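You operate a simulated robot arm through the tools that you are given. There is no shell and no other tool. Be economical: measure what you need, move in short steps, check, and stop when the job is done.

You are at the controls of a simulated robot arm. One attempt, no reset.

TASK
Load the rack turntable: blue mount on spot one, black on two, grey on three.
Fine: turn each spot to the mark before loading it. Set down upright: what you pick out.

It is judged by the outcome, as a careful person would: the job done as asked, and still so three seconds after it is handed in. It fails if anything else is knocked over, pushed out of place, dropped, spilled or broken.

THE ROBOT
A 7-joint arm with a two-finger parallel gripper on a trunk, on a base that drives. Base frame: it is fixed to the floor where the robot stands at the start and does not move with it; the origin is under the middle of the robot, x ahead of it, y to its left, z up. Units: m, degrees, N and s.
With the tool pointing down near the work surface it reaches from about 0.28 to 0.72 m from the robot's upright axis, wherever it stands. Its first joint turns from -166.0 to 166.0 degrees. Places, roughly: rack turntable [0.6, 0.5, 0.9]; spot one of the rack turntable [0.5, 0.5, 0.9]; spot three of the rack turntable [0.7, 0.5, 0.9]; spot two of the rack turntable [0.6, 0.6, 0.9]. Payload 1.57 kg.
Tool frame: the origin (TCP) lies between the finger pads and is the grasp point; the fingertips stand 0.03 m ahead of it; z points along the fingers, y is the line along which they close. The gripper opens to 0.08 m. The fingers are 0.017 m wide and 0.012 m thick; the gripper's body (0.04 by 0.082 m) begins 0.08 m behind the TCP.
Orientation is told as [roll, pitch, yaw] about the base's x, y, z axes, in that order, counted from this pose: with the fingers straight down and closing along the base's y, the tool's x points along the base's -x, its y along +y and its z along -z.

THE INTERFACE
- The arm moves only by the tool step_arm. Its argument "rows" is a list of rows, each a list of 7 numbers: the gripper command, from -1 (fully open) to 1 (shut), values between in proportion, then the shift along the tool's x, y, z in m, then the turn, a rotation vector about the tool's x, y, z in degrees. In form: [[hand, x, y, z, wx, wy, wz], ...]. A call has 1 to 12 rows; each row is the pose to reach, as a shift and turn from the pose commanded when the call began, along the tool's axes at that moment. Each row takes 0.2 s and may step no farther than 0.05 m and 8.6 degrees from the row before; otherwise, or with a gripper value out of range, the whole call is refused. A pose out of reach is approached as far as the arm can. The call stops where the force on the tool passes 40 N (or 10 N more than at its start, if that is more) or the arm is blocked; 0.2 s more then pass. The fingers move at their own pace (about 0.072 m/s each) and stop on an object; they squeeze with about 34 N. The grip force told is the motor's: it shows also when the fingers shut on nothing. Time passes only in rows, and 0.2 s behind the last, so rows that repeat a pose let the fingers close. The reply holds the time, the measured pose of the TCP, the force on the tool along the base axes, the opening and the grip force, in the units named above and with some noise, with the torque about the TCP (base axes, N m) and any sound that the robot's microphone picked up.
- Cameras (640 x 400 px; columns grow to the right, rows downward): "scene" is now at [0.0008, 0.1415, 1.4149]; the picture's right is [0.01, -1.00, 0.00], its down [-0.38, -0.01, -0.92] and it looks along [0.92, 0.01, -0.38] (base axes); focal length 258 px, centre (320, 200). "wrist" rides on the gripper at [0.072, -0.007, -0.122] in the tool frame; the picture's right is [0.09, 1.00, 0.00], its down [-0.84, 0.08, -0.54] and it looks along [-0.54, 0.05, 0.84] (tool axes); focal length 238 px, centre (320, 200). There is no depth. A picture from a camera that has moved, and an enlarged one, comes with that camera's place and axes in the base frame and with its lens.
- snapshot(camera): a new picture of that camera. The clock stands still meanwhile.
- lift_body(by): slides the trunk up (or, below 0, down) by that many m; the arm and the scene camera ride with it, the base frame stays. It gives what a move gives, with no picture.
- roll_base(legs): drives the robot by 1 to 6 legs, each [ahead, left, turn to the left] in m, m and degrees, along the robot's own axes; the way and the turn of a leg run together, so that a leg with both is an arc; at most 1.5 m and 180 degrees a leg. The arm and the cameras ride along, it lands a little off, and it stops where it bumps. It gives what a move gives.
- turn_head(pan, tilt): turns the head with the scene camera to pan (to the left, within 86 degrees either way) and tilt (down, from -29 to 69), counted from straight ahead of the robot. It gives what a move gives.
- enlarge(camera, box): a new picture of the part [left, top, right, bottom] of that camera's present view, enlarged. The clock stands still meanwhile.
- hand_in(): hands the job in; it is judged then, once.

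Work in short steps. Places have to be worked out from the pictures, the camera data and where the tool is seen: move nearer, look again, correct. Check each grasp and each placing, and mend what went wrong. You have 120 turns and 78 pictures in all, those below and enlarged ones among them. Open the gripper and draw the arm clear of the work before you hand the job in, unless the task says otherwise; then end with one line.

The tools are called after "Call:" as name(argument=value, ...) on one line, values as JSON. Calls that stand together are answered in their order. step_arm: Moves the arm, as the interface text tells. Its arguments: {"type":"object","properties":{"rows":{"type":"array","items":{"type":"array","items":{"type":"number"}}}},"required":["rows"]} The other tools are called the same way: lift_body (by) slides the trunk up or down; roll_base (legs) drives the base; turn_head (pan, tilt) turns the head that bears the scene camera; snapshot (camera) takes a picture; enlarge (camera, box) takes an enlarged picture of a part of a camera's view; hand_in () hands the job in.

At the start:

```text
clock: 0.0
tool_pos: [0.315, 0.2649, 1.1383]
orientation: [0.0, 0.3, 0.0]
ft_force: [-0.1, -0.1, -0.4]
wrist_torque: [-0.02, -0.01, 0.05]
gripper_width: 0.0802
grasp_force: 0.1
trunk travel left (down, up): [-0.05, 0.065]
robot x, y, heading: [-0.0002, -0.0006, -0.1]
head pan, tilt: [74.3, 68.8]
```

scene: 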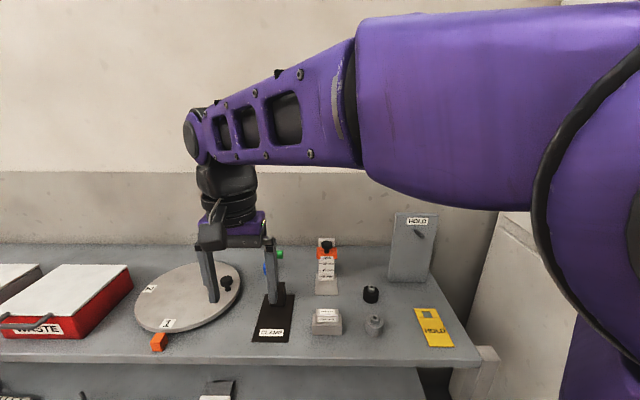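
wrist: 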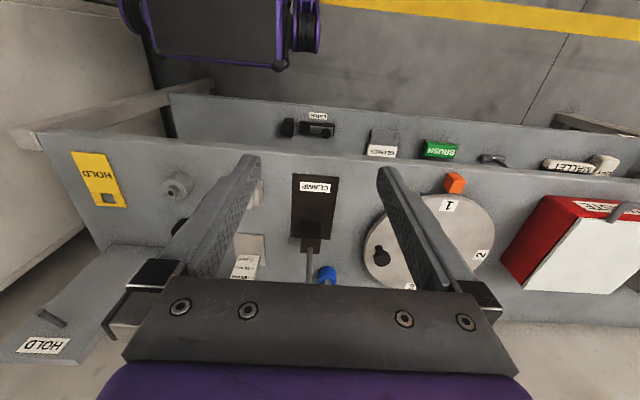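

I'll look closely at the table before moving anything.

Call:
enlarge(camera="scene", box=[120, 200, 320, 360])

Call:
enlarge(camera="scene", box=[290, 200, 490, 360])

Call:
enlarge(camera="wrist", box=[60, 80, 560, 300])

```text
2.50 times, centred on (220, 280) of scene
camera zoom: at [0.0008, 0.1415, 1.4149], right [0.01, -1.0, 0.0], down [-0.38, -0.01, -0.92], along [0.92, 0.01, -0.38], focal length 646 px, centre (570, 0)
```

zoom: 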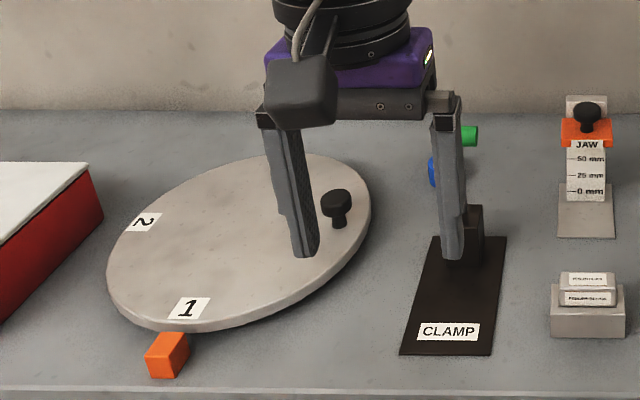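

```text
2.50 times, centred on (390, 280) of scene
camera zoom: at [0.0008, 0.1415, 1.4149], right [0.01, -1.0, 0.0], down [-0.38, -0.01, -0.92], along [0.92, 0.01, -0.38], focal length 646 px, centre (145, 0)
```

zoom: 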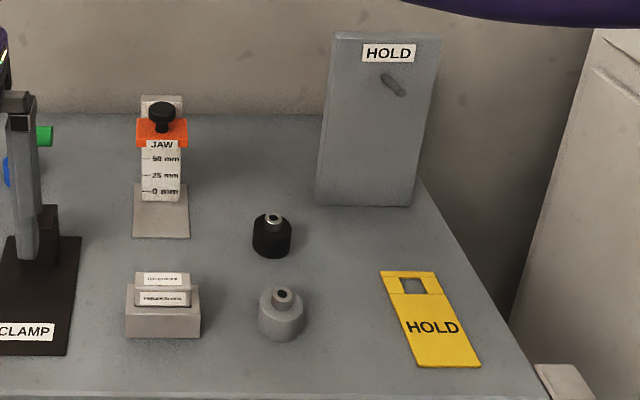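

```text
1.28 times, centred on (310, 190) of wrist
camera zoom: at [0.2451, 0.2572, 1.262], right [-0.09, 1.0, 0.0], down [0.84, 0.08, 0.54], along [0.53, 0.05, -0.84], focal length 305 px, centre (333, 213)
```

zoom: 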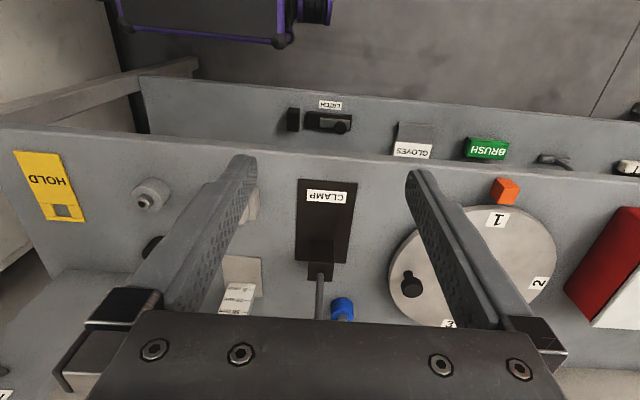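

The arm blocks the clamp area, where the blue mount seems to be. I'll swing the arm to the right and look again.

Call:
step_arm(rows=[[-1, 0, -0.05, -0.02, 0, 0, 0], [-1, 0, -0.1, -0.04, 0, 0, 0], [-1, 0, -0.15, -0.06, 0, 0, 0], [-1, 0, -0.2, -0.06, 0, 0, 0], [-1, 0, -0.25, -0.06, 0, 0, 0], [-1, 0, -0.3, -0.06, 0, 0, 0], [-1, 0, -0.35, -0.06, 0, 0, 0], [-1, 0, -0.4, -0.06, 0, 0, 0]])

Call:
snapshot(camera="scene")

Call:
snapshot(camera="wrist")

```text
refused: row 1 steps farther than a row can; nothing moved
```

```text
72 pictures are left
camera scene: at [0.0008, 0.1415, 1.4149], right [0.01, -1.0, 0.0], down [-0.38, -0.01, -0.92], along [0.92, 0.01, -0.38], focal length 258 px, centre (320, 200)
```

scene: 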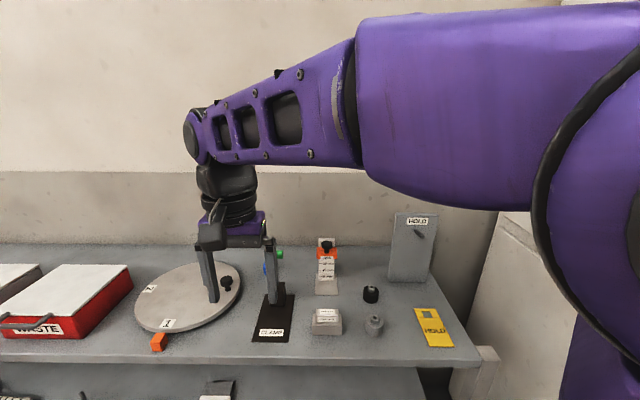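

```text
71 pictures are left
camera wrist: at [0.2451, 0.2572, 1.262], right [-0.09, 1.0, 0.0], down [0.84, 0.08, 0.54], along [0.53, 0.05, -0.84], focal length 238 px, centre (320, 200)
```

wrist: 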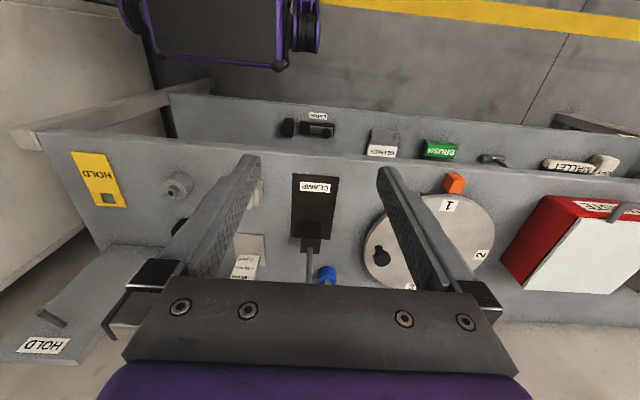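

That step was too long, so I'll use smaller ones.

Call:
step_arm(rows=[[-1, 0, -0.03, -0.03, 0, 0, 0], [-1, 0, -0.06, -0.06, 0, 0, 0], [-1, 0, -0.1, -0.06, 0, 0, 0], [-1, 0, -0.14, -0.06, 0, 0, 0], [-1, 0, -0.18, -0.06, 0, 0, 0], [-1, 0, -0.22, -0.06, 0, 0, 0], [-1, 0, -0.26, -0.06, 0, 0, 0], [-1, 0, -0.3, -0.06, 0, 0, 0], [-1, 0, -0.34, -0.06, 0, 0, 0], [-1, 0, -0.38, -0.06, 0, 0, 0]])

```text
clock: 2.2
tool_pos: [0.3209, -0.1159, 1.1891]
orientation: [0.3, 2.2, -0.1]
ft_force: [0.3, 0.2, 0.4]
wrist_torque: [0.02, 0.02, 0.05]
gripper_width: 0.0802
grasp_force: 0.0
trunk travel left (down, up): [-0.05, 0.065]
robot x, y, heading: [0.0004, 0.0028, 0.3]
head pan, tilt: [74.3, 68.8]
```

Call:
snapshot(camera="scene")

Call:
snapshot(camera="wrist")

```text
70 pictures are left
camera scene: at [-0.0045, 0.1083, 1.4187], right [-0.35, -0.94, 0.0], down [-0.33, 0.12, -0.94], along [0.88, -0.32, -0.35], focal length 258 px, centre (320, 200)
```

scene: 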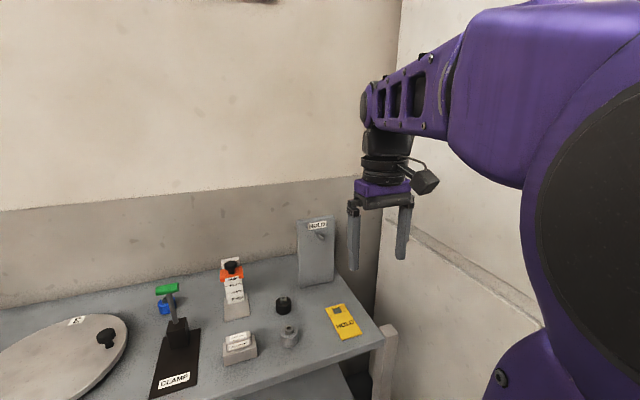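

```text
69 pictures are left
camera wrist: at [0.2535, -0.1239, 1.3143], right [-0.09, 1.0, 0.01], down [0.86, 0.07, 0.51], along [0.51, 0.05, -0.86], focal length 238 px, centre (320, 200)
```

wrist: 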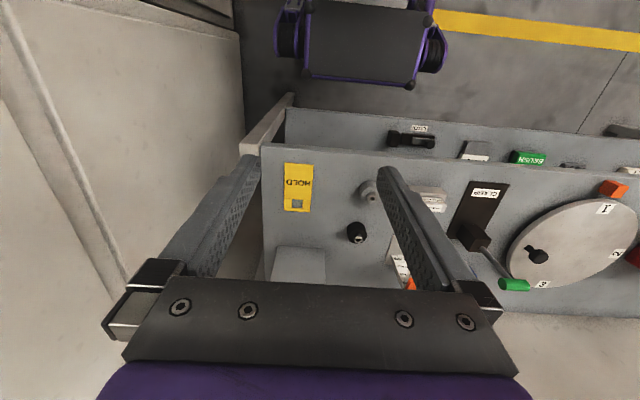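

The clamp's lever has a green handle, and the blue mount is near it. I'll enlarge both areas.

Call:
enlarge(camera="scene", box=[60, 240, 260, 400])

Call:
enlarge(camera="scene", box=[200, 210, 380, 370])

Call:
enlarge(camera="wrist", box=[400, 100, 640, 300])

```text
2.50 times, centred on (160, 320) of scene
camera zoom: at [-0.0045, 0.1083, 1.4187], right [-0.35, -0.94, 0.0], down [-0.33, 0.12, -0.94], along [0.88, -0.32, -0.35], focal length 646 px, centre (720, -100)
```

zoom: 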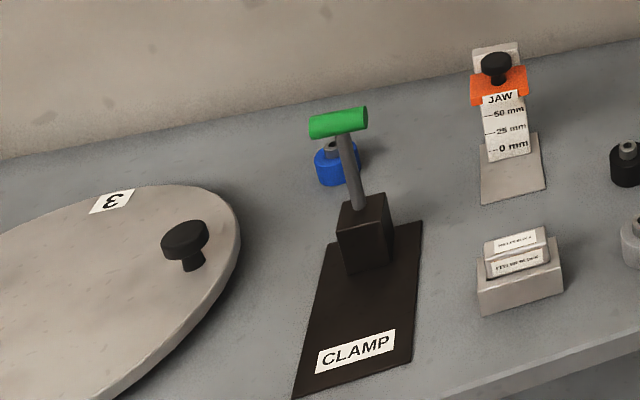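

```text
2.50 times, centred on (290, 290) of scene
camera zoom: at [-0.0045, 0.1083, 1.4187], right [-0.35, -0.94, 0.0], down [-0.33, 0.12, -0.94], along [0.88, -0.32, -0.35], focal length 646 px, centre (395, -25)
```

zoom: 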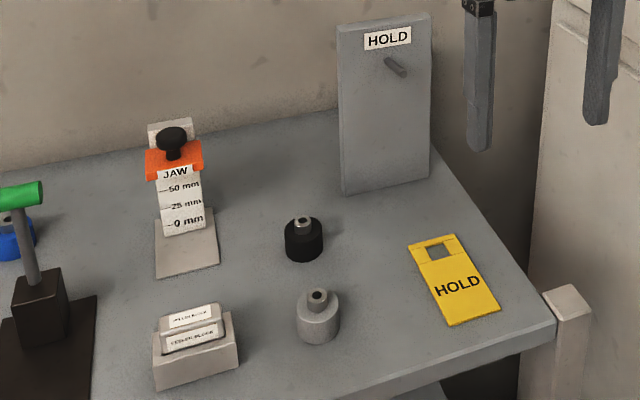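

```text
2.00 times, centred on (520, 200) of wrist
camera zoom: at [0.2535, -0.1239, 1.3143], right [-0.09, 1.0, 0.01], down [0.86, 0.07, 0.51], along [0.51, 0.05, -0.86], focal length 477 px, centre (-80, 200)
```

zoom: 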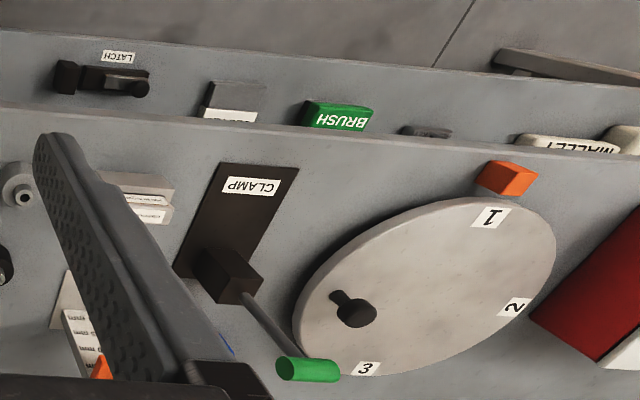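

The disc centre works out near (0.59, 0.505), with its top at z≈0.897. Label 1 is near the orange mark and the knob is at about (0.594, 0.404). Blue is at about (0.69, 0.32), beyond easy reach, so I'll drive left and slightly forward.

Call:
roll_base(legs=[[0, 0.35, 0], [0.03, 0, 0]])

```text
clock: 6.6
tool_pos: [0.3499, 0.2334, 1.1929]
orientation: [0.2, 1.7, -0.2]
ft_force: [0.3, 0.0, 0.1]
wrist_torque: [0.01, 0.01, 0.0]
gripper_width: 0.0801
grasp_force: 0.1
trunk travel left (down, up): [-0.05, 0.065]
robot x, y, heading: [0.0308, 0.3489, -0.4]
head pan, tilt: [74.3, 68.8]
```

Call:
snapshot(camera="wrist")

Call:
snapshot(camera="scene")

```text
65 pictures are left
camera wrist: at [0.2813, 0.2273, 1.3167], right [-0.09, 1.0, 0.01], down [0.85, 0.07, 0.52], along [0.51, 0.05, -0.86], focal length 238 px, centre (320, 200)
```

wrist: 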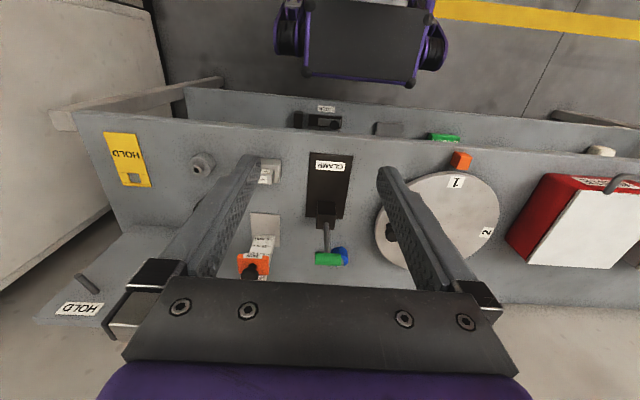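

```text
64 pictures are left
camera scene: at [0.0236, 0.4532, 1.4171], right [-0.41, -0.91, 0.0], down [-0.33, 0.15, -0.93], along [0.85, -0.38, -0.36], focal length 258 px, centre (320, 200)
```

scene: 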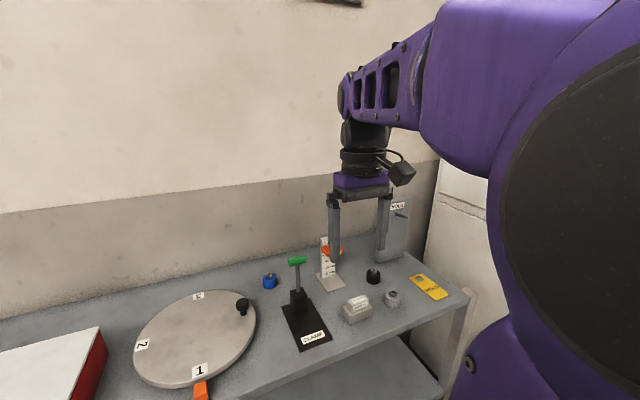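

Call:
enlarge(camera="scene", box=[120, 250, 320, 400])

Call:
enlarge(camera="scene", box=[330, 240, 470, 340])

```text
2.67 times, centred on (220, 325) of scene
camera zoom: at [0.0236, 0.4532, 1.4171], right [-0.41, -0.91, 0.0], down [-0.33, 0.15, -0.93], along [0.85, -0.38, -0.36], focal length 689 px, centre (587, -133)
```

zoom: 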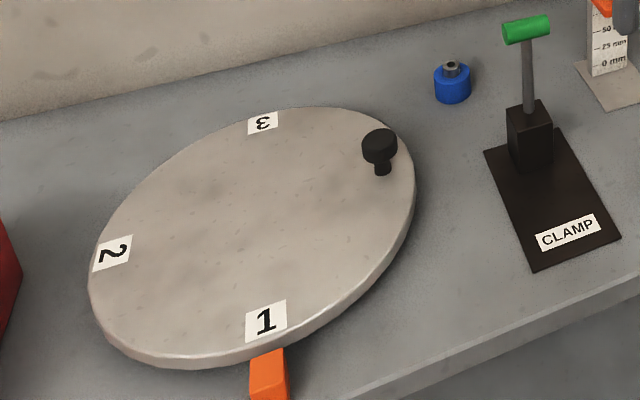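

```text
4.00 times, centred on (400, 290) of scene
camera zoom: at [0.0236, 0.4532, 1.4171], right [-0.41, -0.91, 0.0], down [-0.33, 0.15, -0.93], along [0.85, -0.38, -0.36], focal length 1034 px, centre (0, -160)
```

zoom: 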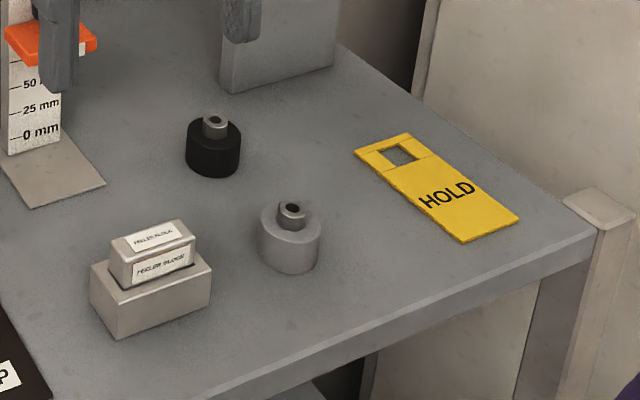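

Blue stands free at about (0.692, 0.327), and spot 1 looks lined up with the orange mark. I'll move high over blue and yaw -90° so the wrist camera stays clear of the clamp handle.

Call:
step_arm(rows=[[-1, -0.0283, 0.0078, 0, 0, 0, 7.5], [-1, -0.0567, 0.0157, 0, 0, 0, 15], [-1, -0.085, 0.0235, 0, 0, 0, 22.5], [-1, -0.113, 0.0313, 0, 0, 0, 30], [-1, -0.142, 0.039, 0, 0, 0, 37.5], [-1, -0.17, 0.047, 0, 0, 0, 45], [-1, -0.198, 0.055, 0, 0, 0, 52.5], [-1, -0.227, 0.063, 0, 0, 0, 60], [-1, -0.255, 0.07, 0, 0, 0, 67.5], [-1, -0.283, 0.078, 0, 0, 0, 75], [-1, -0.312, 0.086, 0, 0, 0, 82.5], [-1, -0.34, 0.094, 0, 0, 0, 90]])

```text
clock: 9.2
tool_pos: [0.6549, 0.296, 1.1721]
orientation: [-1.7, 0.2, -88.3]
ft_force: [0.0, 0.4, 0.6]
wrist_torque: [-0.06, -0.03, 0.0]
gripper_width: 0.0802
grasp_force: 0.1
out of reach, approached as far as the arm can: row 11, 12
trunk travel left (down, up): [-0.05, 0.065]
robot x, y, heading: [0.0337, 0.3495, -0.2]
head pan, tilt: [74.3, 68.8]
```

Call:
snapshot(camera="wrist")

```text
61 pictures are left
camera wrist: at [0.6505, 0.3672, 1.2953], right [0.99, 0.12, -0.03], down [0.12, -0.84, 0.54], along [0.04, -0.54, -0.84], focal length 238 px, centre (320, 200)
```

wrist: 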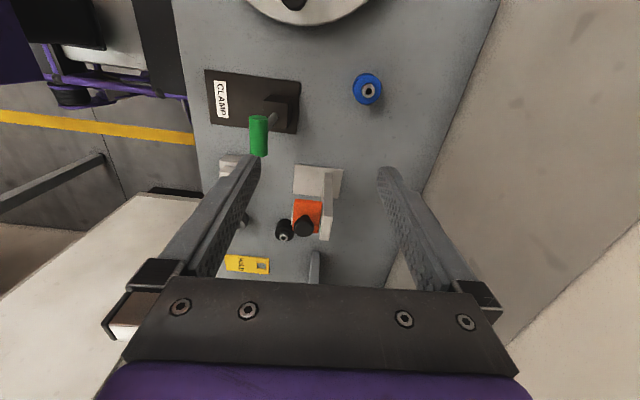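

Blue appears at about (0.71, 0.32) from here, so I'll move out and down and then re-measure.

Call:
step_arm(rows=[[-1, 0.01, 0.02, 0.03, 0, 0.6, 0.6], [-1, 0.02, 0.035, 0.055, 0, 1.2, 1.2], [-1, 0.026, 0.05, 0.08, 0, 1.7, 1.7], [-1, 0.026, 0.05, 0.08, 0, 1.7, 1.7]])

Call:
snapshot(camera="wrist")

```text
clock: 10.2
tool_pos: [0.6972, 0.3232, 1.0929]
orientation: [-1.8, 1.8, -91.9]
ft_force: [0.5, 0.1, 0.1]
wrist_torque: [0.0, 0.05, -0.02]
gripper_width: 0.0799
grasp_force: 0.0
out of reach, approached as far as the arm can: row 2, 3, 4
trunk travel left (down, up): [-0.05, 0.065]
robot x, y, heading: [0.0288, 0.3511, -0.2]
head pan, tilt: [74.3, 68.8]
```

```text
60 pictures are left
camera wrist: at [0.6967, 0.391, 1.2172], right [1.0, 0.06, -0.03], down [0.07, -0.86, 0.51], along [0.01, -0.51, -0.86], focal length 238 px, centre (320, 200)
```

wrist: 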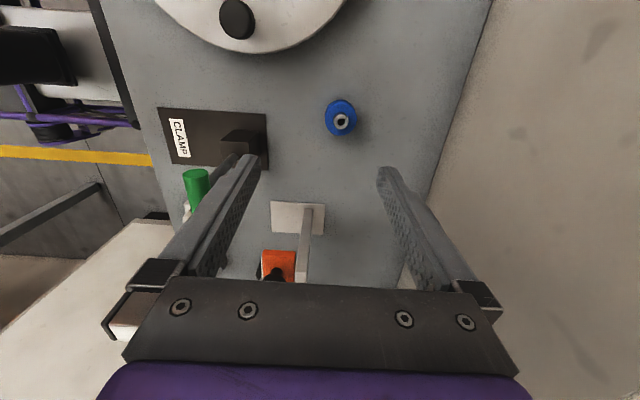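

Blue refines to about (0.716, 0.326). I'll descend partway, staying centred on it.

Call:
step_arm(rows=[[-1, 0.0, 0.008, 0.03, 0, 0, -0.6], [-1, 0.0, 0.014, 0.06, 0, 0.8, -1.2], [-1, 0.002, 0.019, 0.085, 0, 1.8, -1.9], [-1, 0.002, 0.019, 0.085, 0, 1.8, -1.9]])

Call:
snapshot(camera="wrist")

```text
clock: 11.2
tool_pos: [0.7261, 0.3266, 1.0082]
orientation: [-1.7, 3.8, -90.1]
ft_force: [-0.2, 0.2, -0.5]
wrist_torque: [0.02, -0.03, 0.01]
gripper_width: 0.08
grasp_force: 0.0
out of reach, approached as far as the arm can: row 1, 2, 3, 4
trunk travel left (down, up): [-0.05, 0.065]
robot x, y, heading: [0.0322, 0.3486, -0.3]
head pan, tilt: [74.3, 68.8]
```

```text
59 pictures are left
camera wrist: at [0.7228, 0.3899, 1.136], right [1.0, 0.09, -0.02], down [0.09, -0.87, 0.48], along [0.02, -0.48, -0.87], focal length 238 px, centre (320, 200)
```

wrist: 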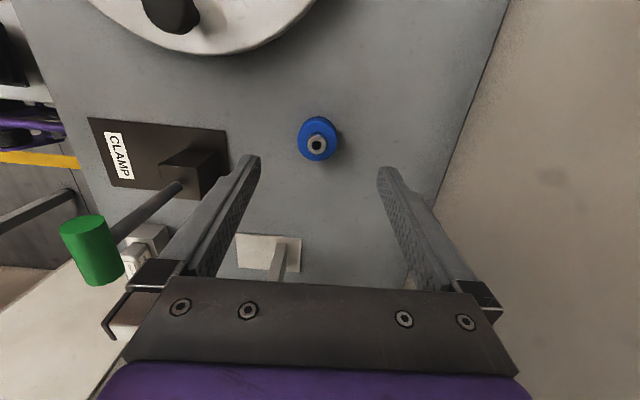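

Blue is at about (0.720, 0.327), but the arm is near its limit and tilting. Lowering the trunk 0.04 should relax it, and the tips will stay above the mount.

Call:
lift_body(by=-0.04)

Call:
step_arm(rows=[[-1, 0, 0, 0, 0, 0, 0]])

```text
clock: 12.0
tool_pos: [0.726, 0.3267, 0.9701]
orientation: [-1.7, 3.7, -90.1]
ft_force: [-0.5, -0.4, 0.1]
wrist_torque: [0.0, -0.02, 0.01]
gripper_width: 0.0803
grasp_force: 0.0
trunk travel left (down, up): [-0.01, 0.105]
robot x, y, heading: [0.0329, 0.3532, -0.3]
head pan, tilt: [74.3, 68.8]
```

```text
clock: 12.4
tool_pos: [0.7244, 0.3279, 0.9687]
orientation: [-1.7, 3.7, -90.1]
ft_force: [-0.6, 0.1, -0.4]
wrist_torque: [0.0, -0.04, 0.01]
gripper_width: 0.0801
grasp_force: 0.1
trunk travel left (down, up): [-0.01, 0.105]
robot x, y, heading: [0.0306, 0.3499, -0.2]
head pan, tilt: [74.3, 68.8]
```

Now I'll straighten the tool and centre it.

Call:
step_arm(rows=[[-1, 0, -0.003, 0, -1.8, 0.8, 0], [-1, 0, -0.005, 0, -3.7, 1.7, 0], [-1, 0, -0.005, 0, -3.7, 1.7, 0]])

Call:
snapshot(camera="wrist")

```text
clock: 13.2
tool_pos: [0.7389, 0.325, 0.9737]
orientation: [2.0, 5.5, -90.0]
ft_force: [0.2, -0.5, 0.1]
wrist_torque: [0.0, 0.0, -0.01]
gripper_width: 0.0802
grasp_force: 0.0
out of reach, approached as far as the arm can: row 1, 2, 3
trunk travel left (down, up): [-0.01, 0.105]
robot x, y, heading: [0.0329, 0.347, -0.2]
head pan, tilt: [74.3, 68.8]
```

```text
58 pictures are left
camera wrist: at [0.7275, 0.3847, 1.1023], right [1.0, 0.09, 0.04], down [0.06, -0.88, 0.46], along [0.08, -0.46, -0.89], focal length 238 px, centre (320, 200)
```

wrist: 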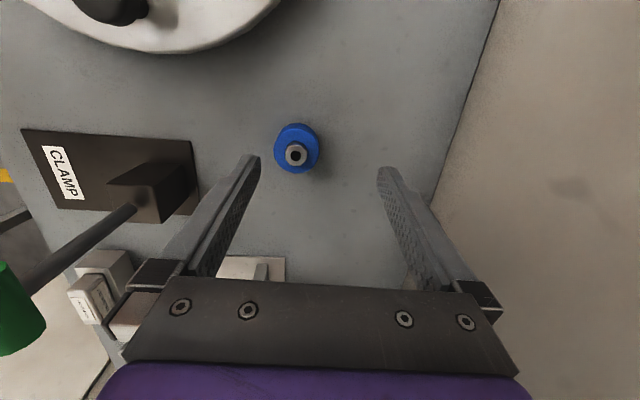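

The roll and pitch corrections went the wrong way, because they act in the frame before the yaw. Correcting now.

Call:
step_arm(rows=[[-1, 0, -0.008, 0, 0.7, -2, 0], [-1, 0, -0.015, 0, 1.4, -4, 0], [-1, 0, -0.019, 0, 2, -5.5, 0], [-1, 0, -0.019, 0, 2, -5.5, 0]])

Call:
snapshot(camera="wrist")

```text
clock: 14.2
tool_pos: [0.7308, 0.3255, 0.9771]
orientation: [-0.1, -0.2, -90.2]
ft_force: [0.0, 0.2, 0.5]
wrist_torque: [0.01, -0.02, 0.01]
gripper_width: 0.0799
grasp_force: 0.0
out of reach, approached as far as the arm can: row 1, 2, 3, 4
trunk travel left (down, up): [-0.01, 0.105]
robot x, y, heading: [0.0307, 0.3518, -0.3]
head pan, tilt: [74.3, 68.8]
```

```text
57 pictures are left
camera wrist: at [0.7238, 0.3964, 1.0993], right [1.0, 0.09, 0.0], down [0.08, -0.84, 0.54], along [0.05, -0.54, -0.84], focal length 238 px, centre (320, 200)
```

wrist: 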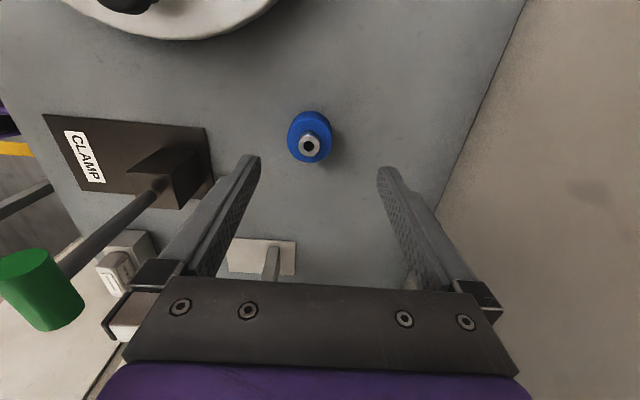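

Upright now, and blue is at about (0.721, 0.329). I'll centre and descend to TCP z≈0.925.

Call:
step_arm(rows=[[-1, 0.002, -0.005, 0, 0, 0, 0], [-1, 0.003, -0.01, 0, 0, 0, 0], [-1, 0.003, -0.01, 0.03, 0, 0, 0], [-1, 0.003, -0.01, 0.052, 0, 0, 0], [-1, 0.003, -0.01, 0.052, 0, 0, 0]])

Call:
snapshot(camera="wrist")

```text
clock: 15.4
tool_pos: [0.7425, 0.3265, 0.9313]
orientation: [-0.2, -0.1, -90.2]
ft_force: [0.0, 0.4, -0.2]
wrist_torque: [0.02, 0.02, 0.03]
gripper_width: 0.0799
grasp_force: 0.1
out of reach, approached as far as the arm can: row 1, 2, 3, 4, 5
trunk travel left (down, up): [-0.01, 0.105]
robot x, y, heading: [0.0317, 0.3472, 0.0]
head pan, tilt: [74.3, 68.8]
```

```text
56 pictures are left
camera wrist: at [0.7364, 0.3971, 1.0524], right [1.0, 0.09, 0.0], down [0.08, -0.84, 0.54], along [0.05, -0.54, -0.84], focal length 238 px, centre (320, 200)
```

wrist: 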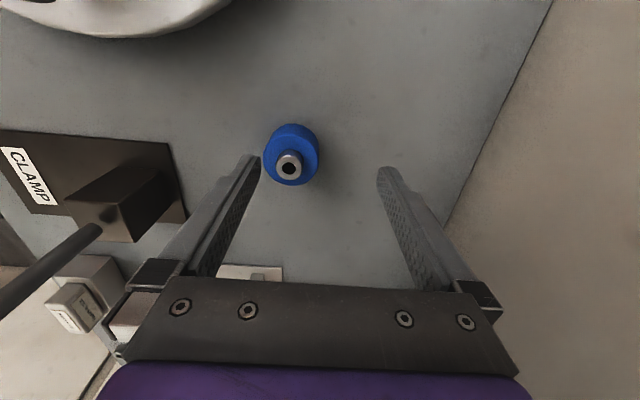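

The arm slid outward to x=0.7425. I'll raise slightly and step x back by 0.02.

Call:
step_arm(rows=[[-1, 0, 0, -0.015, 0, 0, 0], [-1, 0.003, -0.01, -0.015, 0, 0, 0], [-1, 0.004, -0.021, -0.015, 0, 0, 0], [-1, 0.004, -0.021, -0.015, 0, 0, 0]])

```text
clock: 16.4
tool_pos: [0.7206, 0.3308, 0.9443]
orientation: [0.0, 0.0, -90.2]
ft_force: [0.2, -0.3, 0.0]
wrist_torque: [0.0, 0.01, -0.04]
gripper_width: 0.0799
grasp_force: 0.1
trunk travel left (down, up): [-0.01, 0.105]
robot x, y, heading: [0.0334, 0.3545, -0.3]
head pan, tilt: [74.3, 68.8]
```

That's in reach and centred. Descending further.

Call:
step_arm(rows=[[-1, 0, 0.001, 0.015, 0, 0, 0], [-1, 0, 0.001, 0.03, 0, 0, 0], [-1, 0, 0.001, 0.03, 0, 0, 0]])

Call:
snapshot(camera="wrist")

```text
clock: 17.2
tool_pos: [0.7233, 0.3312, 0.9156]
orientation: [0.0, -0.1, -90.1]
ft_force: [-0.1, -0.2, -0.2]
wrist_torque: [0.0, 0.03, -0.05]
gripper_width: 0.0799
grasp_force: 0.1
trunk travel left (down, up): [-0.01, 0.105]
robot x, y, heading: [0.0306, 0.351, -0.2]
head pan, tilt: [74.3, 68.8]
```

```text
55 pictures are left
camera wrist: at [0.7173, 0.4026, 1.0371], right [1.0, 0.09, 0.0], down [0.08, -0.84, 0.54], along [0.05, -0.54, -0.84], focal length 238 px, centre (320, 200)
```

wrist: 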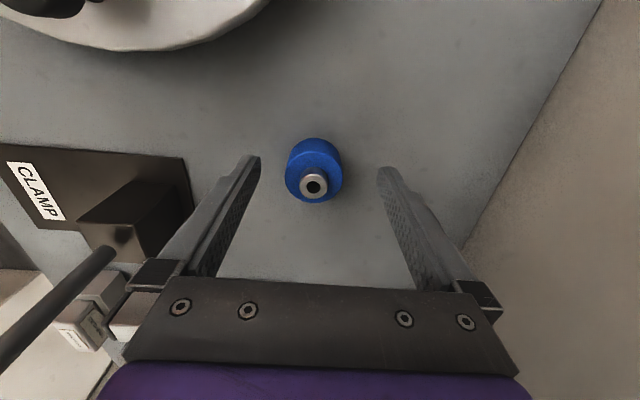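

Blue is centred between the fingers. I'll go down 0.01 and close.

Call:
step_arm(rows=[[-1, 0.001, -0.001, 0.005, 0, 0, 0], [-1, 0.001, -0.001, 0.01, 0, 0, 0], [-1, 0.001, -0.001, 0.01, 0, 0, 0], [1, 0.001, -0.001, 0.01, 0, 0, 0], [1, 0.001, -0.001, 0.01, 0, 0, 0], [1, 0.001, -0.001, 0.01, 0, 0, 0], [1, 0.001, -0.001, 0.01, 0, 0, 0]])

Call:
snapshot(camera="wrist")

```text
clock: 18.8
tool_pos: [0.7218, 0.3317, 0.9049]
orientation: [0.0, -0.1, -90.2]
ft_force: [-1.3, -0.8, -1.0]
wrist_torque: [0.0, 0.02, 0.02]
gripper_width: 0.0406
grasp_force: 33.6
trunk travel left (down, up): [-0.01, 0.105]
robot x, y, heading: [0.0295, 0.3507, -0.2]
head pan, tilt: [74.3, 68.8]
```

```text
54 pictures are left
camera wrist: at [0.7161, 0.4031, 1.0271], right [1.0, 0.09, 0.0], down [0.07, -0.84, 0.54], along [0.05, -0.54, -0.84], focal length 238 px, centre (320, 200)
```

wrist: 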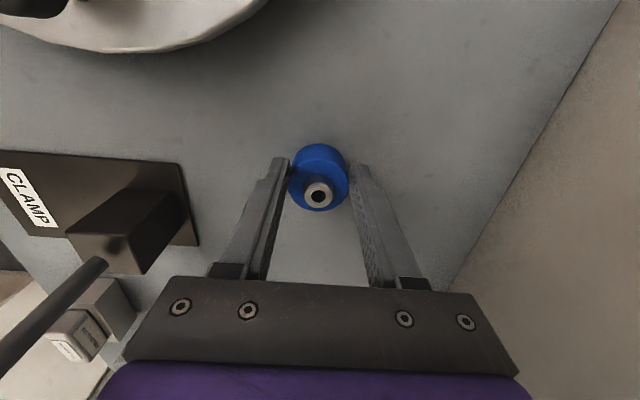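

Blue is gripped at width 0.041. Lifting.

Call:
step_arm(rows=[[1, 0, 0, -0.02, 0, 0, 0], [1, 0, 0, -0.04, 0, 0, 0], [1, 0, -0.005, -0.065, 0, 0, 0], [1, 0, -0.01, -0.09, 0, 0, 0], [1, 0, -0.01, -0.09, 0, 0, 0]])

Call:
snapshot(camera="wrist")

```text
clock: 20.0
tool_pos: [0.713, 0.3332, 0.9955]
orientation: [0.0, 0.0, -90.3]
ft_force: [0.1, 0.8, 0.1]
wrist_torque: [0.01, 0.03, 0.0]
gripper_width: 0.0
grasp_force: 21.2
trunk travel left (down, up): [-0.01, 0.105]
robot x, y, heading: [0.0321, 0.35, -0.3]
head pan, tilt: [74.3, 68.8]
```

```text
53 pictures are left
camera wrist: at [0.7066, 0.4036, 1.1178], right [1.0, 0.09, 0.0], down [0.07, -0.84, 0.54], along [0.05, -0.54, -0.84], focal length 238 px, centre (320, 200)
```

wrist: 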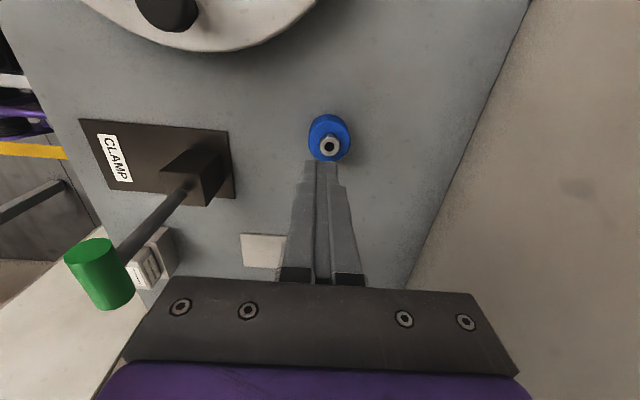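

The grip was too shallow: triangulating puts the stub top at only z≈0.90, so the table is near 0.85. Blue still stands at about (0.722, 0.328). I'll open and go deeper.

Call:
step_arm(rows=[[-1, 0, 0, 0, 0, 0, 0], [-1, 0, 0, 0, 0, 0, 0], [-1, -0.002, 0.008, 0, 0, 0, 0], [-1, -0.003, 0.008, 0, 0, 0, 0], [-1, -0.003, 0.008, 0.03, 0, 0, 0], [-1, -0.003, 0.008, 0.06, 0, 0, 0], [-1, -0.003, 0.008, 0.08, 0, 0, 0], [-1, -0.003, 0.008, 0.08, 0, 0, 0]])

Call:
snapshot(camera="wrist")

```text
clock: 21.8
tool_pos: [0.7209, 0.3286, 0.9154]
orientation: [-0.1, -0.1, -90.2]
ft_force: [0.0, -0.1, -0.3]
wrist_torque: [-0.01, -0.02, 0.04]
gripper_width: 0.0803
grasp_force: 0.0
trunk travel left (down, up): [-0.01, 0.105]
robot x, y, heading: [0.0289, 0.353, 0.3]
head pan, tilt: [74.3, 68.8]
```

```text
52 pictures are left
camera wrist: at [0.7146, 0.4, 1.0375], right [1.0, 0.09, 0.0], down [0.07, -0.84, 0.54], along [0.05, -0.54, -0.84], focal length 238 px, centre (320, 200)
```

wrist: 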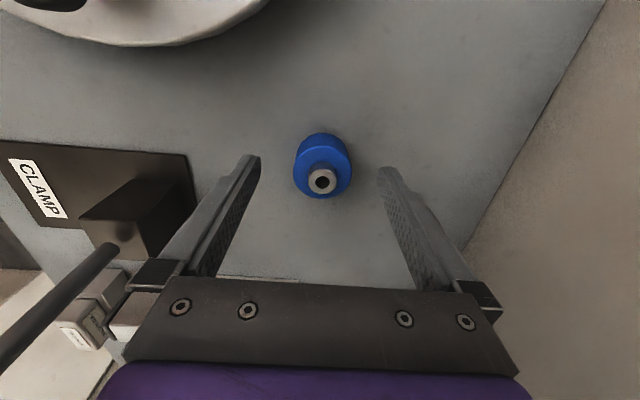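

Centred, so I'll descend slowly to TCP z≈0.888 and close.

Call:
step_arm(rows=[[-1, -0.001, 0.001, 0.01, 0, 0, 0], [-1, -0.001, 0.001, 0.02, 0, 0, 0], [-1, -0.001, 0.001, 0.027, 0, 0, 0], [-1, -0.001, 0.001, 0.027, 0, 0, 0], [1, -0.001, 0.001, 0.027, 0, 0, 0], [1, -0.001, 0.001, 0.027, 0, 0, 0], [1, -0.001, 0.001, 0.027, 0, 0, 0], [1, -0.001, 0.001, 0.027, 0, 0, 0]])

Call:
snapshot(camera="wrist")

```text
clock: 23.6
tool_pos: [0.7224, 0.3284, 0.8871]
orientation: [0.0, -0.1, -90.2]
ft_force: [-0.7, 0.9, -0.2]
wrist_torque: [0.0, -0.01, 0.01]
gripper_width: 0.0423
grasp_force: 33.6
trunk travel left (down, up): [-0.01, 0.105]
robot x, y, heading: [0.0311, 0.3527, -0.1]
head pan, tilt: [74.3, 68.8]
```

```text
51 pictures are left
camera wrist: at [0.7157, 0.3996, 1.0099], right [1.0, 0.09, 0.0], down [0.08, -0.84, 0.54], along [0.05, -0.54, -0.84], focal length 238 px, centre (320, 200)
```

wrist: 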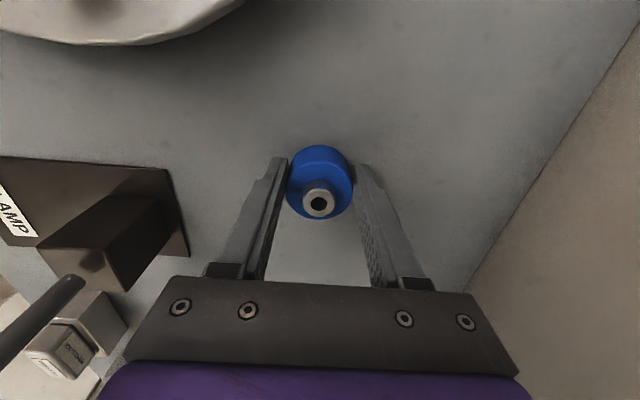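

Call:
step_arm(rows=[[1, 0, 0, -0.008, 0, 0, 0], [1, 0, 0, -0.016, 0, 0, 0], [1, 0, 0, -0.025, 0, 0, 0], [1, 0, 0, -0.025, 0, 0, 0]])

Call:
snapshot(camera="wrist")

```text
clock: 24.6
tool_pos: [0.7214, 0.3296, 0.9131]
orientation: [0.0, -0.2, -90.2]
ft_force: [-0.8, 0.6, -0.7]
wrist_torque: [-0.01, 0.02, -0.01]
gripper_width: 0.0425
grasp_force: 33.7
trunk travel left (down, up): [-0.01, 0.105]
robot x, y, heading: [0.0303, 0.3507, -0.1]
head pan, tilt: [74.3, 68.8]
```

```text
50 pictures are left
camera wrist: at [0.7155, 0.3999, 1.0349], right [1.0, 0.09, 0.0], down [0.07, -0.84, 0.54], along [0.05, -0.54, -0.84], focal length 238 px, centre (320, 200)
```

wrist: 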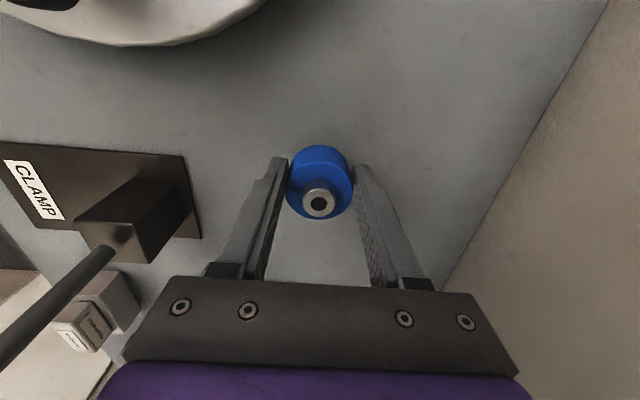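

Held firmly. I'll raise it and carry it over towards spot one.

Call:
step_arm(rows=[[1, 0, -0.01, -0.035, 0, 0, 0], [1, 0, -0.03, -0.07, 0, 0, 0], [1, 0.01, -0.05, -0.105, 0, 0, 0], [1, 0.04, -0.08, -0.105, 0, 0, 0], [1, 0.07, -0.11, -0.105, 0, 0, 0], [1, 0.1, -0.14, -0.105, 0, 0, 0], [1, 0.13, -0.17, -0.105, 0, 0, 0], [1, 0.16, -0.2, -0.105, 0, 0, 0], [1, 0.18, -0.22, -0.105, 0, 0, 0], [1, 0.18, -0.22, -0.105, 0, 0, 0]])

Call:
snapshot(camera="wrist")

Call:
snapshot(camera="scene")

```text
clock: 26.8
tool_pos: [0.5024, 0.5097, 1.0191]
orientation: [0.1, -0.1, -90.2]
ft_force: [0.6, -0.2, -1.3]
wrist_torque: [-0.02, -0.01, 0.01]
gripper_width: 0.0425
grasp_force: 33.8
trunk travel left (down, up): [-0.01, 0.105]
robot x, y, heading: [0.03, 0.3504, -0.0]
head pan, tilt: [74.3, 68.8]
```

```text
49 pictures are left
camera wrist: at [0.4957, 0.5806, 1.1414], right [1.0, 0.09, 0.0], down [0.07, -0.84, 0.54], along [0.05, -0.54, -0.84], focal length 238 px, centre (320, 200)
```

wrist: 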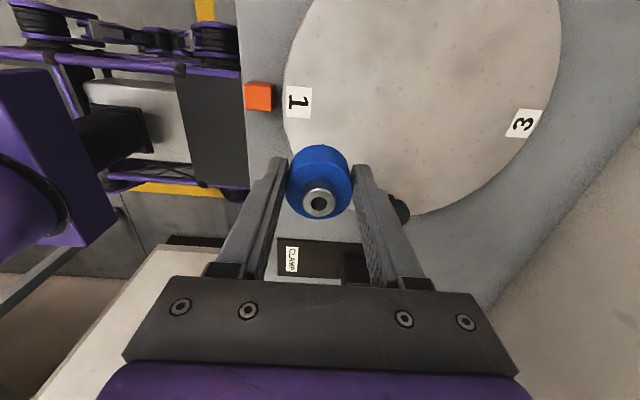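

```text
48 pictures are left
camera scene: at [-0.0458, 0.5451, 1.3116], right [0.96, -0.27, 0.0], down [-0.26, -0.9, -0.36], along [0.1, 0.35, -0.93], focal length 258 px, centre (320, 200)
```

scene: 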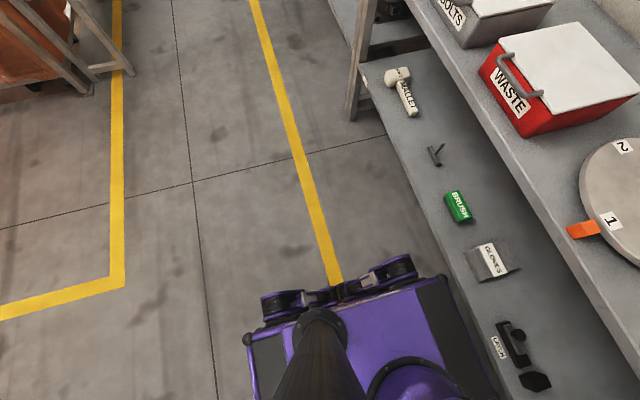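

From this view the disc centre is at about (0.600, 0.5305). Label 1 (y=0.531) and the mark (y=0.532) line up within 1°, so spot one is at the mark. I'll position at (0.505, 0.531) and lower.

Call:
step_arm(rows=[[1, 0.01, 0.002, 0.0, 0, 0, 0], [1, 0.021, 0.002, 0.02, 0, 0, 0], [1, 0.021, 0.002, 0.05, 0, 0, 0], [1, 0.021, 0.002, 0.075, 0, 0, 0], [1, 0.021, 0.002, 0.085, 0, 0, 0], [1, 0.021, 0.002, 0.085, 0, 0, 0]])

Call:
snapshot(camera="wrist")

```text
clock: 28.2
tool_pos: [0.5042, 0.5291, 0.9325]
orientation: [0.0, -0.1, -90.1]
ft_force: [0.4, -0.1, -2.2]
wrist_torque: [-0.05, -0.01, -0.02]
gripper_width: 0.0423
grasp_force: 34.2
trunk travel left (down, up): [-0.01, 0.105]
robot x, y, heading: [0.0302, 0.3524, -0.1]
head pan, tilt: [74.3, 68.8]
```

```text
47 pictures are left
camera wrist: at [0.4983, 0.6009, 1.0557], right [1.0, 0.09, 0.0], down [0.08, -0.84, 0.54], along [0.05, -0.54, -0.84], focal length 238 px, centre (320, 200)
```

wrist: 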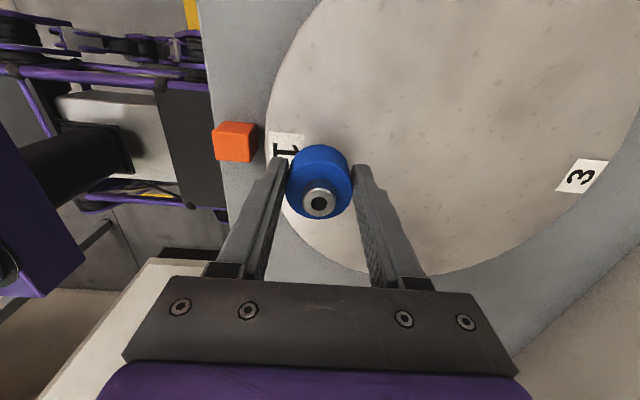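

Call:
step_arm(rows=[[1, 0.001, 0, 0.004, 0, 0, 0], [1, 0.002, 0, 0.008, 0, 0, 0], [1, 0.002, 0, 0.012, 0, 0, 0], [1, 0.002, 0, 0.012, 0, 0, 0]])

```text
clock: 29.2
tool_pos: [0.5052, 0.5312, 0.921]
orientation: [0.0, -0.1, -90.2]
ft_force: [0.2, -0.3, -1.1]
wrist_torque: [0.0, -0.01, -0.02]
gripper_width: 0.0421
grasp_force: 34.2
trunk travel left (down, up): [-0.01, 0.105]
robot x, y, heading: [0.0275, 0.3533, 0.1]
head pan, tilt: [74.3, 68.8]
```

Call:
step_arm(rows=[[1, 0, 0, 0.002, 0, 0, 0], [1, 0, 0, 0.004, 0, 0, 0], [1, 0, 0, 0.004, 0, 0, 0]])

```text
clock: 30.0
tool_pos: [0.5048, 0.5322, 0.9168]
orientation: [0.0, -0.1, -90.2]
ft_force: [-0.7, -0.4, -1.2]
wrist_torque: [-0.01, 0.0, 0.01]
gripper_width: 0.0425
grasp_force: 34.4
trunk travel left (down, up): [-0.01, 0.105]
robot x, y, heading: [0.0349, 0.3491, -0.3]
head pan, tilt: [74.3, 68.8]
```

Call:
step_arm(rows=[[1, 0, 0, 0.002, 0, 0, 0], [1, 0, 0, 0.004, 0, 0, 0], [1, 0, 0, 0.004, 0, 0, 0]])

```text
clock: 30.8
tool_pos: [0.5054, 0.5317, 0.9158]
orientation: [0.3, -0.1, -90.3]
ft_force: [-1.2, -2.5, 27.0]
wrist_torque: [-0.37, 0.11, -0.04]
gripper_width: 0.0423
grasp_force: 34.1
trunk travel left (down, up): [-0.01, 0.105]
robot x, y, heading: [0.0321, 0.3465, -0.3]
head pan, tilt: [74.3, 68.8]
```

Contact at TCP z≈0.916 (27 N). I'll ease up slightly, open and rise.

Call:
step_arm(rows=[[1, 0, 0, -0.003, 0, 0, 0], [1, 0, 0, -0.003, 0, 0, 0], [-0.2, 0, 0, -0.003, 0, 0, 0], [-0.2, 0, 0, -0.003, 0, 0, 0], [-1, 0, 0, -0.003, 0, 0, 0], [-1, 0, 0, -0.003, 0, 0, 0], [-1, 0, 0, -0.03, 0, 0, 0], [-1, 0, 0, -0.07, 0, 0, 0], [-1, 0, 0, -0.11, 0, 0, 0], [-1, 0, 0, -0.11, 0, 0, 0]])

Call:
snapshot(camera="wrist")

```text
clock: 33.0
tool_pos: [0.5034, 0.5319, 1.021]
orientation: [0.0, -0.1, -90.2]
ft_force: [-0.4, 0.4, 0.4]
wrist_torque: [0.02, -0.04, 0.01]
gripper_width: 0.0801
grasp_force: 0.1
trunk travel left (down, up): [-0.01, 0.105]
robot x, y, heading: [0.032, 0.3478, -0.1]
head pan, tilt: [74.3, 68.8]
```

```text
46 pictures are left
camera wrist: at [0.4973, 0.6038, 1.1441], right [1.0, 0.09, 0.0], down [0.08, -0.84, 0.54], along [0.05, -0.54, -0.84], focal length 238 px, centre (320, 200)
```

wrist: 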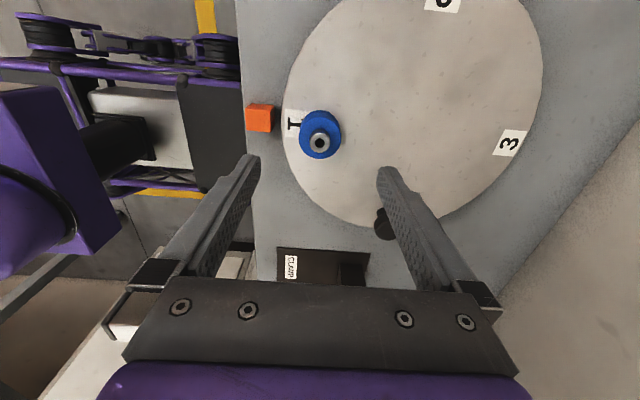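

Blue stands upright beside label 1. The knob is next, at about (0.596, 0.431), so I'll move over it at this height and look.

Call:
step_arm(rows=[[-1, -0.03, 0.03, 0, 0, 0, 0], [-1, -0.06, 0.06, 0, 0, 0, 0], [-1, -0.09, 0.09, 0, 0, 0, 0], [-1, -0.1, 0.093, 0.02, 0, 0, 0], [-1, -0.1, 0.093, 0.02, 0, 0, 0]])

Call:
snapshot(camera="wrist")

```text
clock: 34.2
tool_pos: [0.5985, 0.4301, 1.0047]
orientation: [0.0, -0.1, -90.2]
ft_force: [0.6, -0.1, 0.6]
wrist_torque: [-0.02, 0.03, 0.02]
gripper_width: 0.0799
grasp_force: 0.1
trunk travel left (down, up): [-0.01, 0.105]
robot x, y, heading: [0.0335, 0.3512, -0.4]
head pan, tilt: [74.3, 68.8]
```

```text
45 pictures are left
camera wrist: at [0.5909, 0.5017, 1.1263], right [1.0, 0.09, 0.0], down [0.07, -0.84, 0.54], along [0.05, -0.54, -0.84], focal length 238 px, centre (320, 200)
```

wrist: 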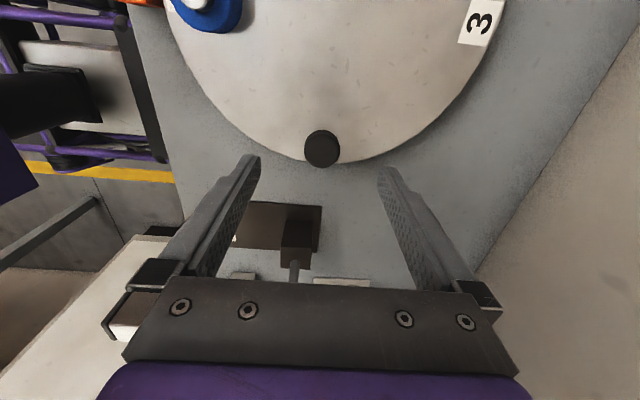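

The knob is at about (0.599, 0.427). I'll lower around it and grip.

Call:
step_arm(rows=[[-1, -0.002, 0, 0.03, 0, 0, 0], [-1, -0.003, 0, 0.06, 0, 0, 0], [-1, -0.003, 0, 0.082, 0, 0, 0], [-1, -0.003, 0, 0.082, 0, 0, 0]])

Call:
snapshot(camera="wrist")

```text
clock: 35.2
tool_pos: [0.5964, 0.4285, 0.9218]
orientation: [-0.1, -0.1, -90.1]
ft_force: [0.1, -0.5, -1.0]
wrist_torque: [0.02, 0.02, -0.05]
gripper_width: 0.08
grasp_force: 0.1
trunk travel left (down, up): [-0.01, 0.105]
robot x, y, heading: [0.0327, 0.3528, -0.0]
head pan, tilt: [74.3, 68.8]
```

```text
44 pictures are left
camera wrist: at [0.5905, 0.4988, 1.0442], right [1.0, 0.09, 0.0], down [0.07, -0.84, 0.54], along [0.05, -0.54, -0.84], focal length 238 px, centre (320, 200)
```

wrist: 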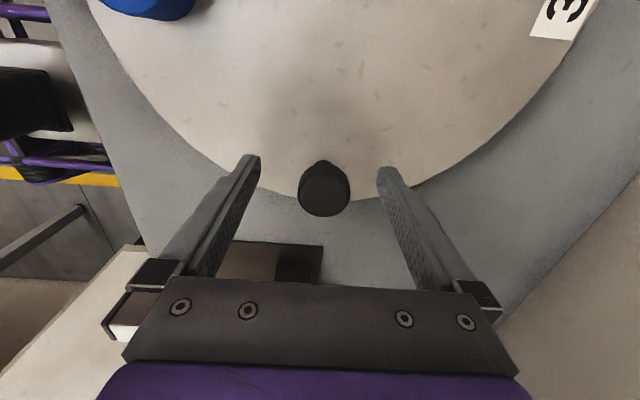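

Call:
step_arm(rows=[[-1, 0, 0.002, 0.005, 0, 0, 0], [0, 0, 0.002, 0.005, 0, 0, 0], [1, 0, 0.002, 0.005, 0, 0, 0], [1, 0, 0.002, 0.005, 0, 0, 0], [1, 0, 0.002, 0.005, 0, 0, 0], [1, 0, 0.002, 0.005, 0, 0, 0]])

```text
clock: 36.6
tool_pos: [0.5998, 0.4283, 0.9167]
orientation: [0.0, 0.0, -90.2]
ft_force: [11.1, 1.0, -2.5]
wrist_torque: [-0.02, -0.19, 0.07]
gripper_width: 0.0333
grasp_force: 40.8
trunk travel left (down, up): [-0.01, 0.105]
robot x, y, heading: [0.0286, 0.349, -0.2]
head pan, tilt: [74.3, 68.8]
```

The knob is gripped at width 0.033. I'll start the turn counter-clockwise about (0.599, 0.530), with the tool yawing along, 24° first.

Call:
step_arm(rows=[[1, 0.001, 0.0142, 0, 0, 0, -8], [1, 0.004, 0.0281, 0, 0, 0, -16], [1, 0.0088, 0.0415, 0, 0, 0, -24], [1, 0.0088, 0.0415, 0, 0, 0, -24]])

Call:
snapshot(camera="wrist")

```text
clock: 37.6
tool_pos: [0.6401, 0.4363, 0.917]
orientation: [-0.1, -0.1, -66.1]
ft_force: [-2.6, -7.7, -1.8]
wrist_torque: [-0.34, 0.17, 0.48]
gripper_width: 0.0333
grasp_force: 41.1
trunk travel left (down, up): [-0.01, 0.105]
robot x, y, heading: [0.0279, 0.3501, -0.3]
head pan, tilt: [74.3, 68.8]
```

```text
43 pictures are left
camera wrist: at [0.6047, 0.4989, 1.0384], right [0.87, 0.49, 0.0], down [0.41, -0.73, 0.54], along [0.26, -0.48, -0.84], focal length 238 px, centre (320, 200)
```

wrist: 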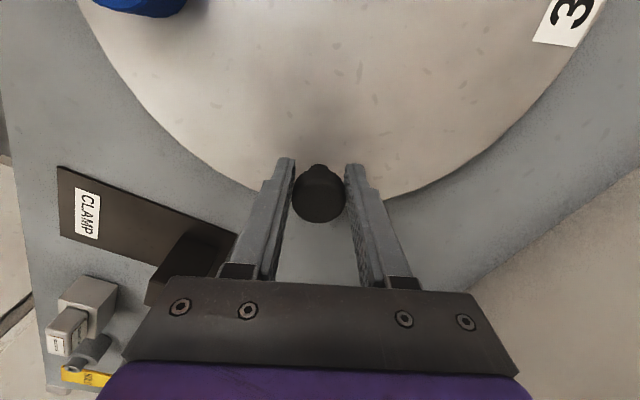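

The disc follows the knob well. Continuing the remaining 66°.

Call:
step_arm(rows=[[1, 0.001, 0.0142, 0, 0, 0, -8], [1, 0.004, 0.0281, 0, 0, 0, -16], [1, 0.0088, 0.0415, 0, 0, 0, -24], [1, 0.0155, 0.0541, 0, 0, 0, -32], [1, 0.0239, 0.0656, 0, 0, 0, -40], [1, 0.0338, 0.0758, 0, 0, 0, -48], [1, 0.045, 0.0846, 0, 0, 0, -56], [1, 0.0573, 0.0917, 0, 0, 0, -64], [1, 0.0605, 0.0932, 0, 0, 0, -66], [1, 0.0605, 0.0932, 0, 0, 0, -66]])

Call:
snapshot(camera="wrist")

```text
clock: 39.8
tool_pos: [0.7005, 0.5316, 0.9148]
orientation: [0.0, 0.1, -0.1]
ft_force: [-1.6, 3.5, 5.5]
wrist_torque: [0.07, 0.56, -0.33]
gripper_width: 0.0332
grasp_force: 41.3
trunk travel left (down, up): [-0.01, 0.105]
robot x, y, heading: [0.0331, 0.3505, 0.1]
head pan, tilt: [74.3, 68.8]
```

```text
42 pictures are left
camera wrist: at [0.6292, 0.5243, 1.0387], right [-0.09, 1.0, 0.0], down [0.84, 0.08, 0.54], along [0.54, 0.05, -0.84], focal length 238 px, centre (320, 200)
```

wrist: 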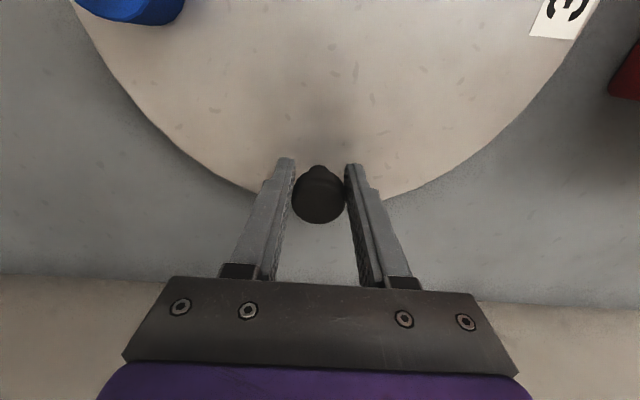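

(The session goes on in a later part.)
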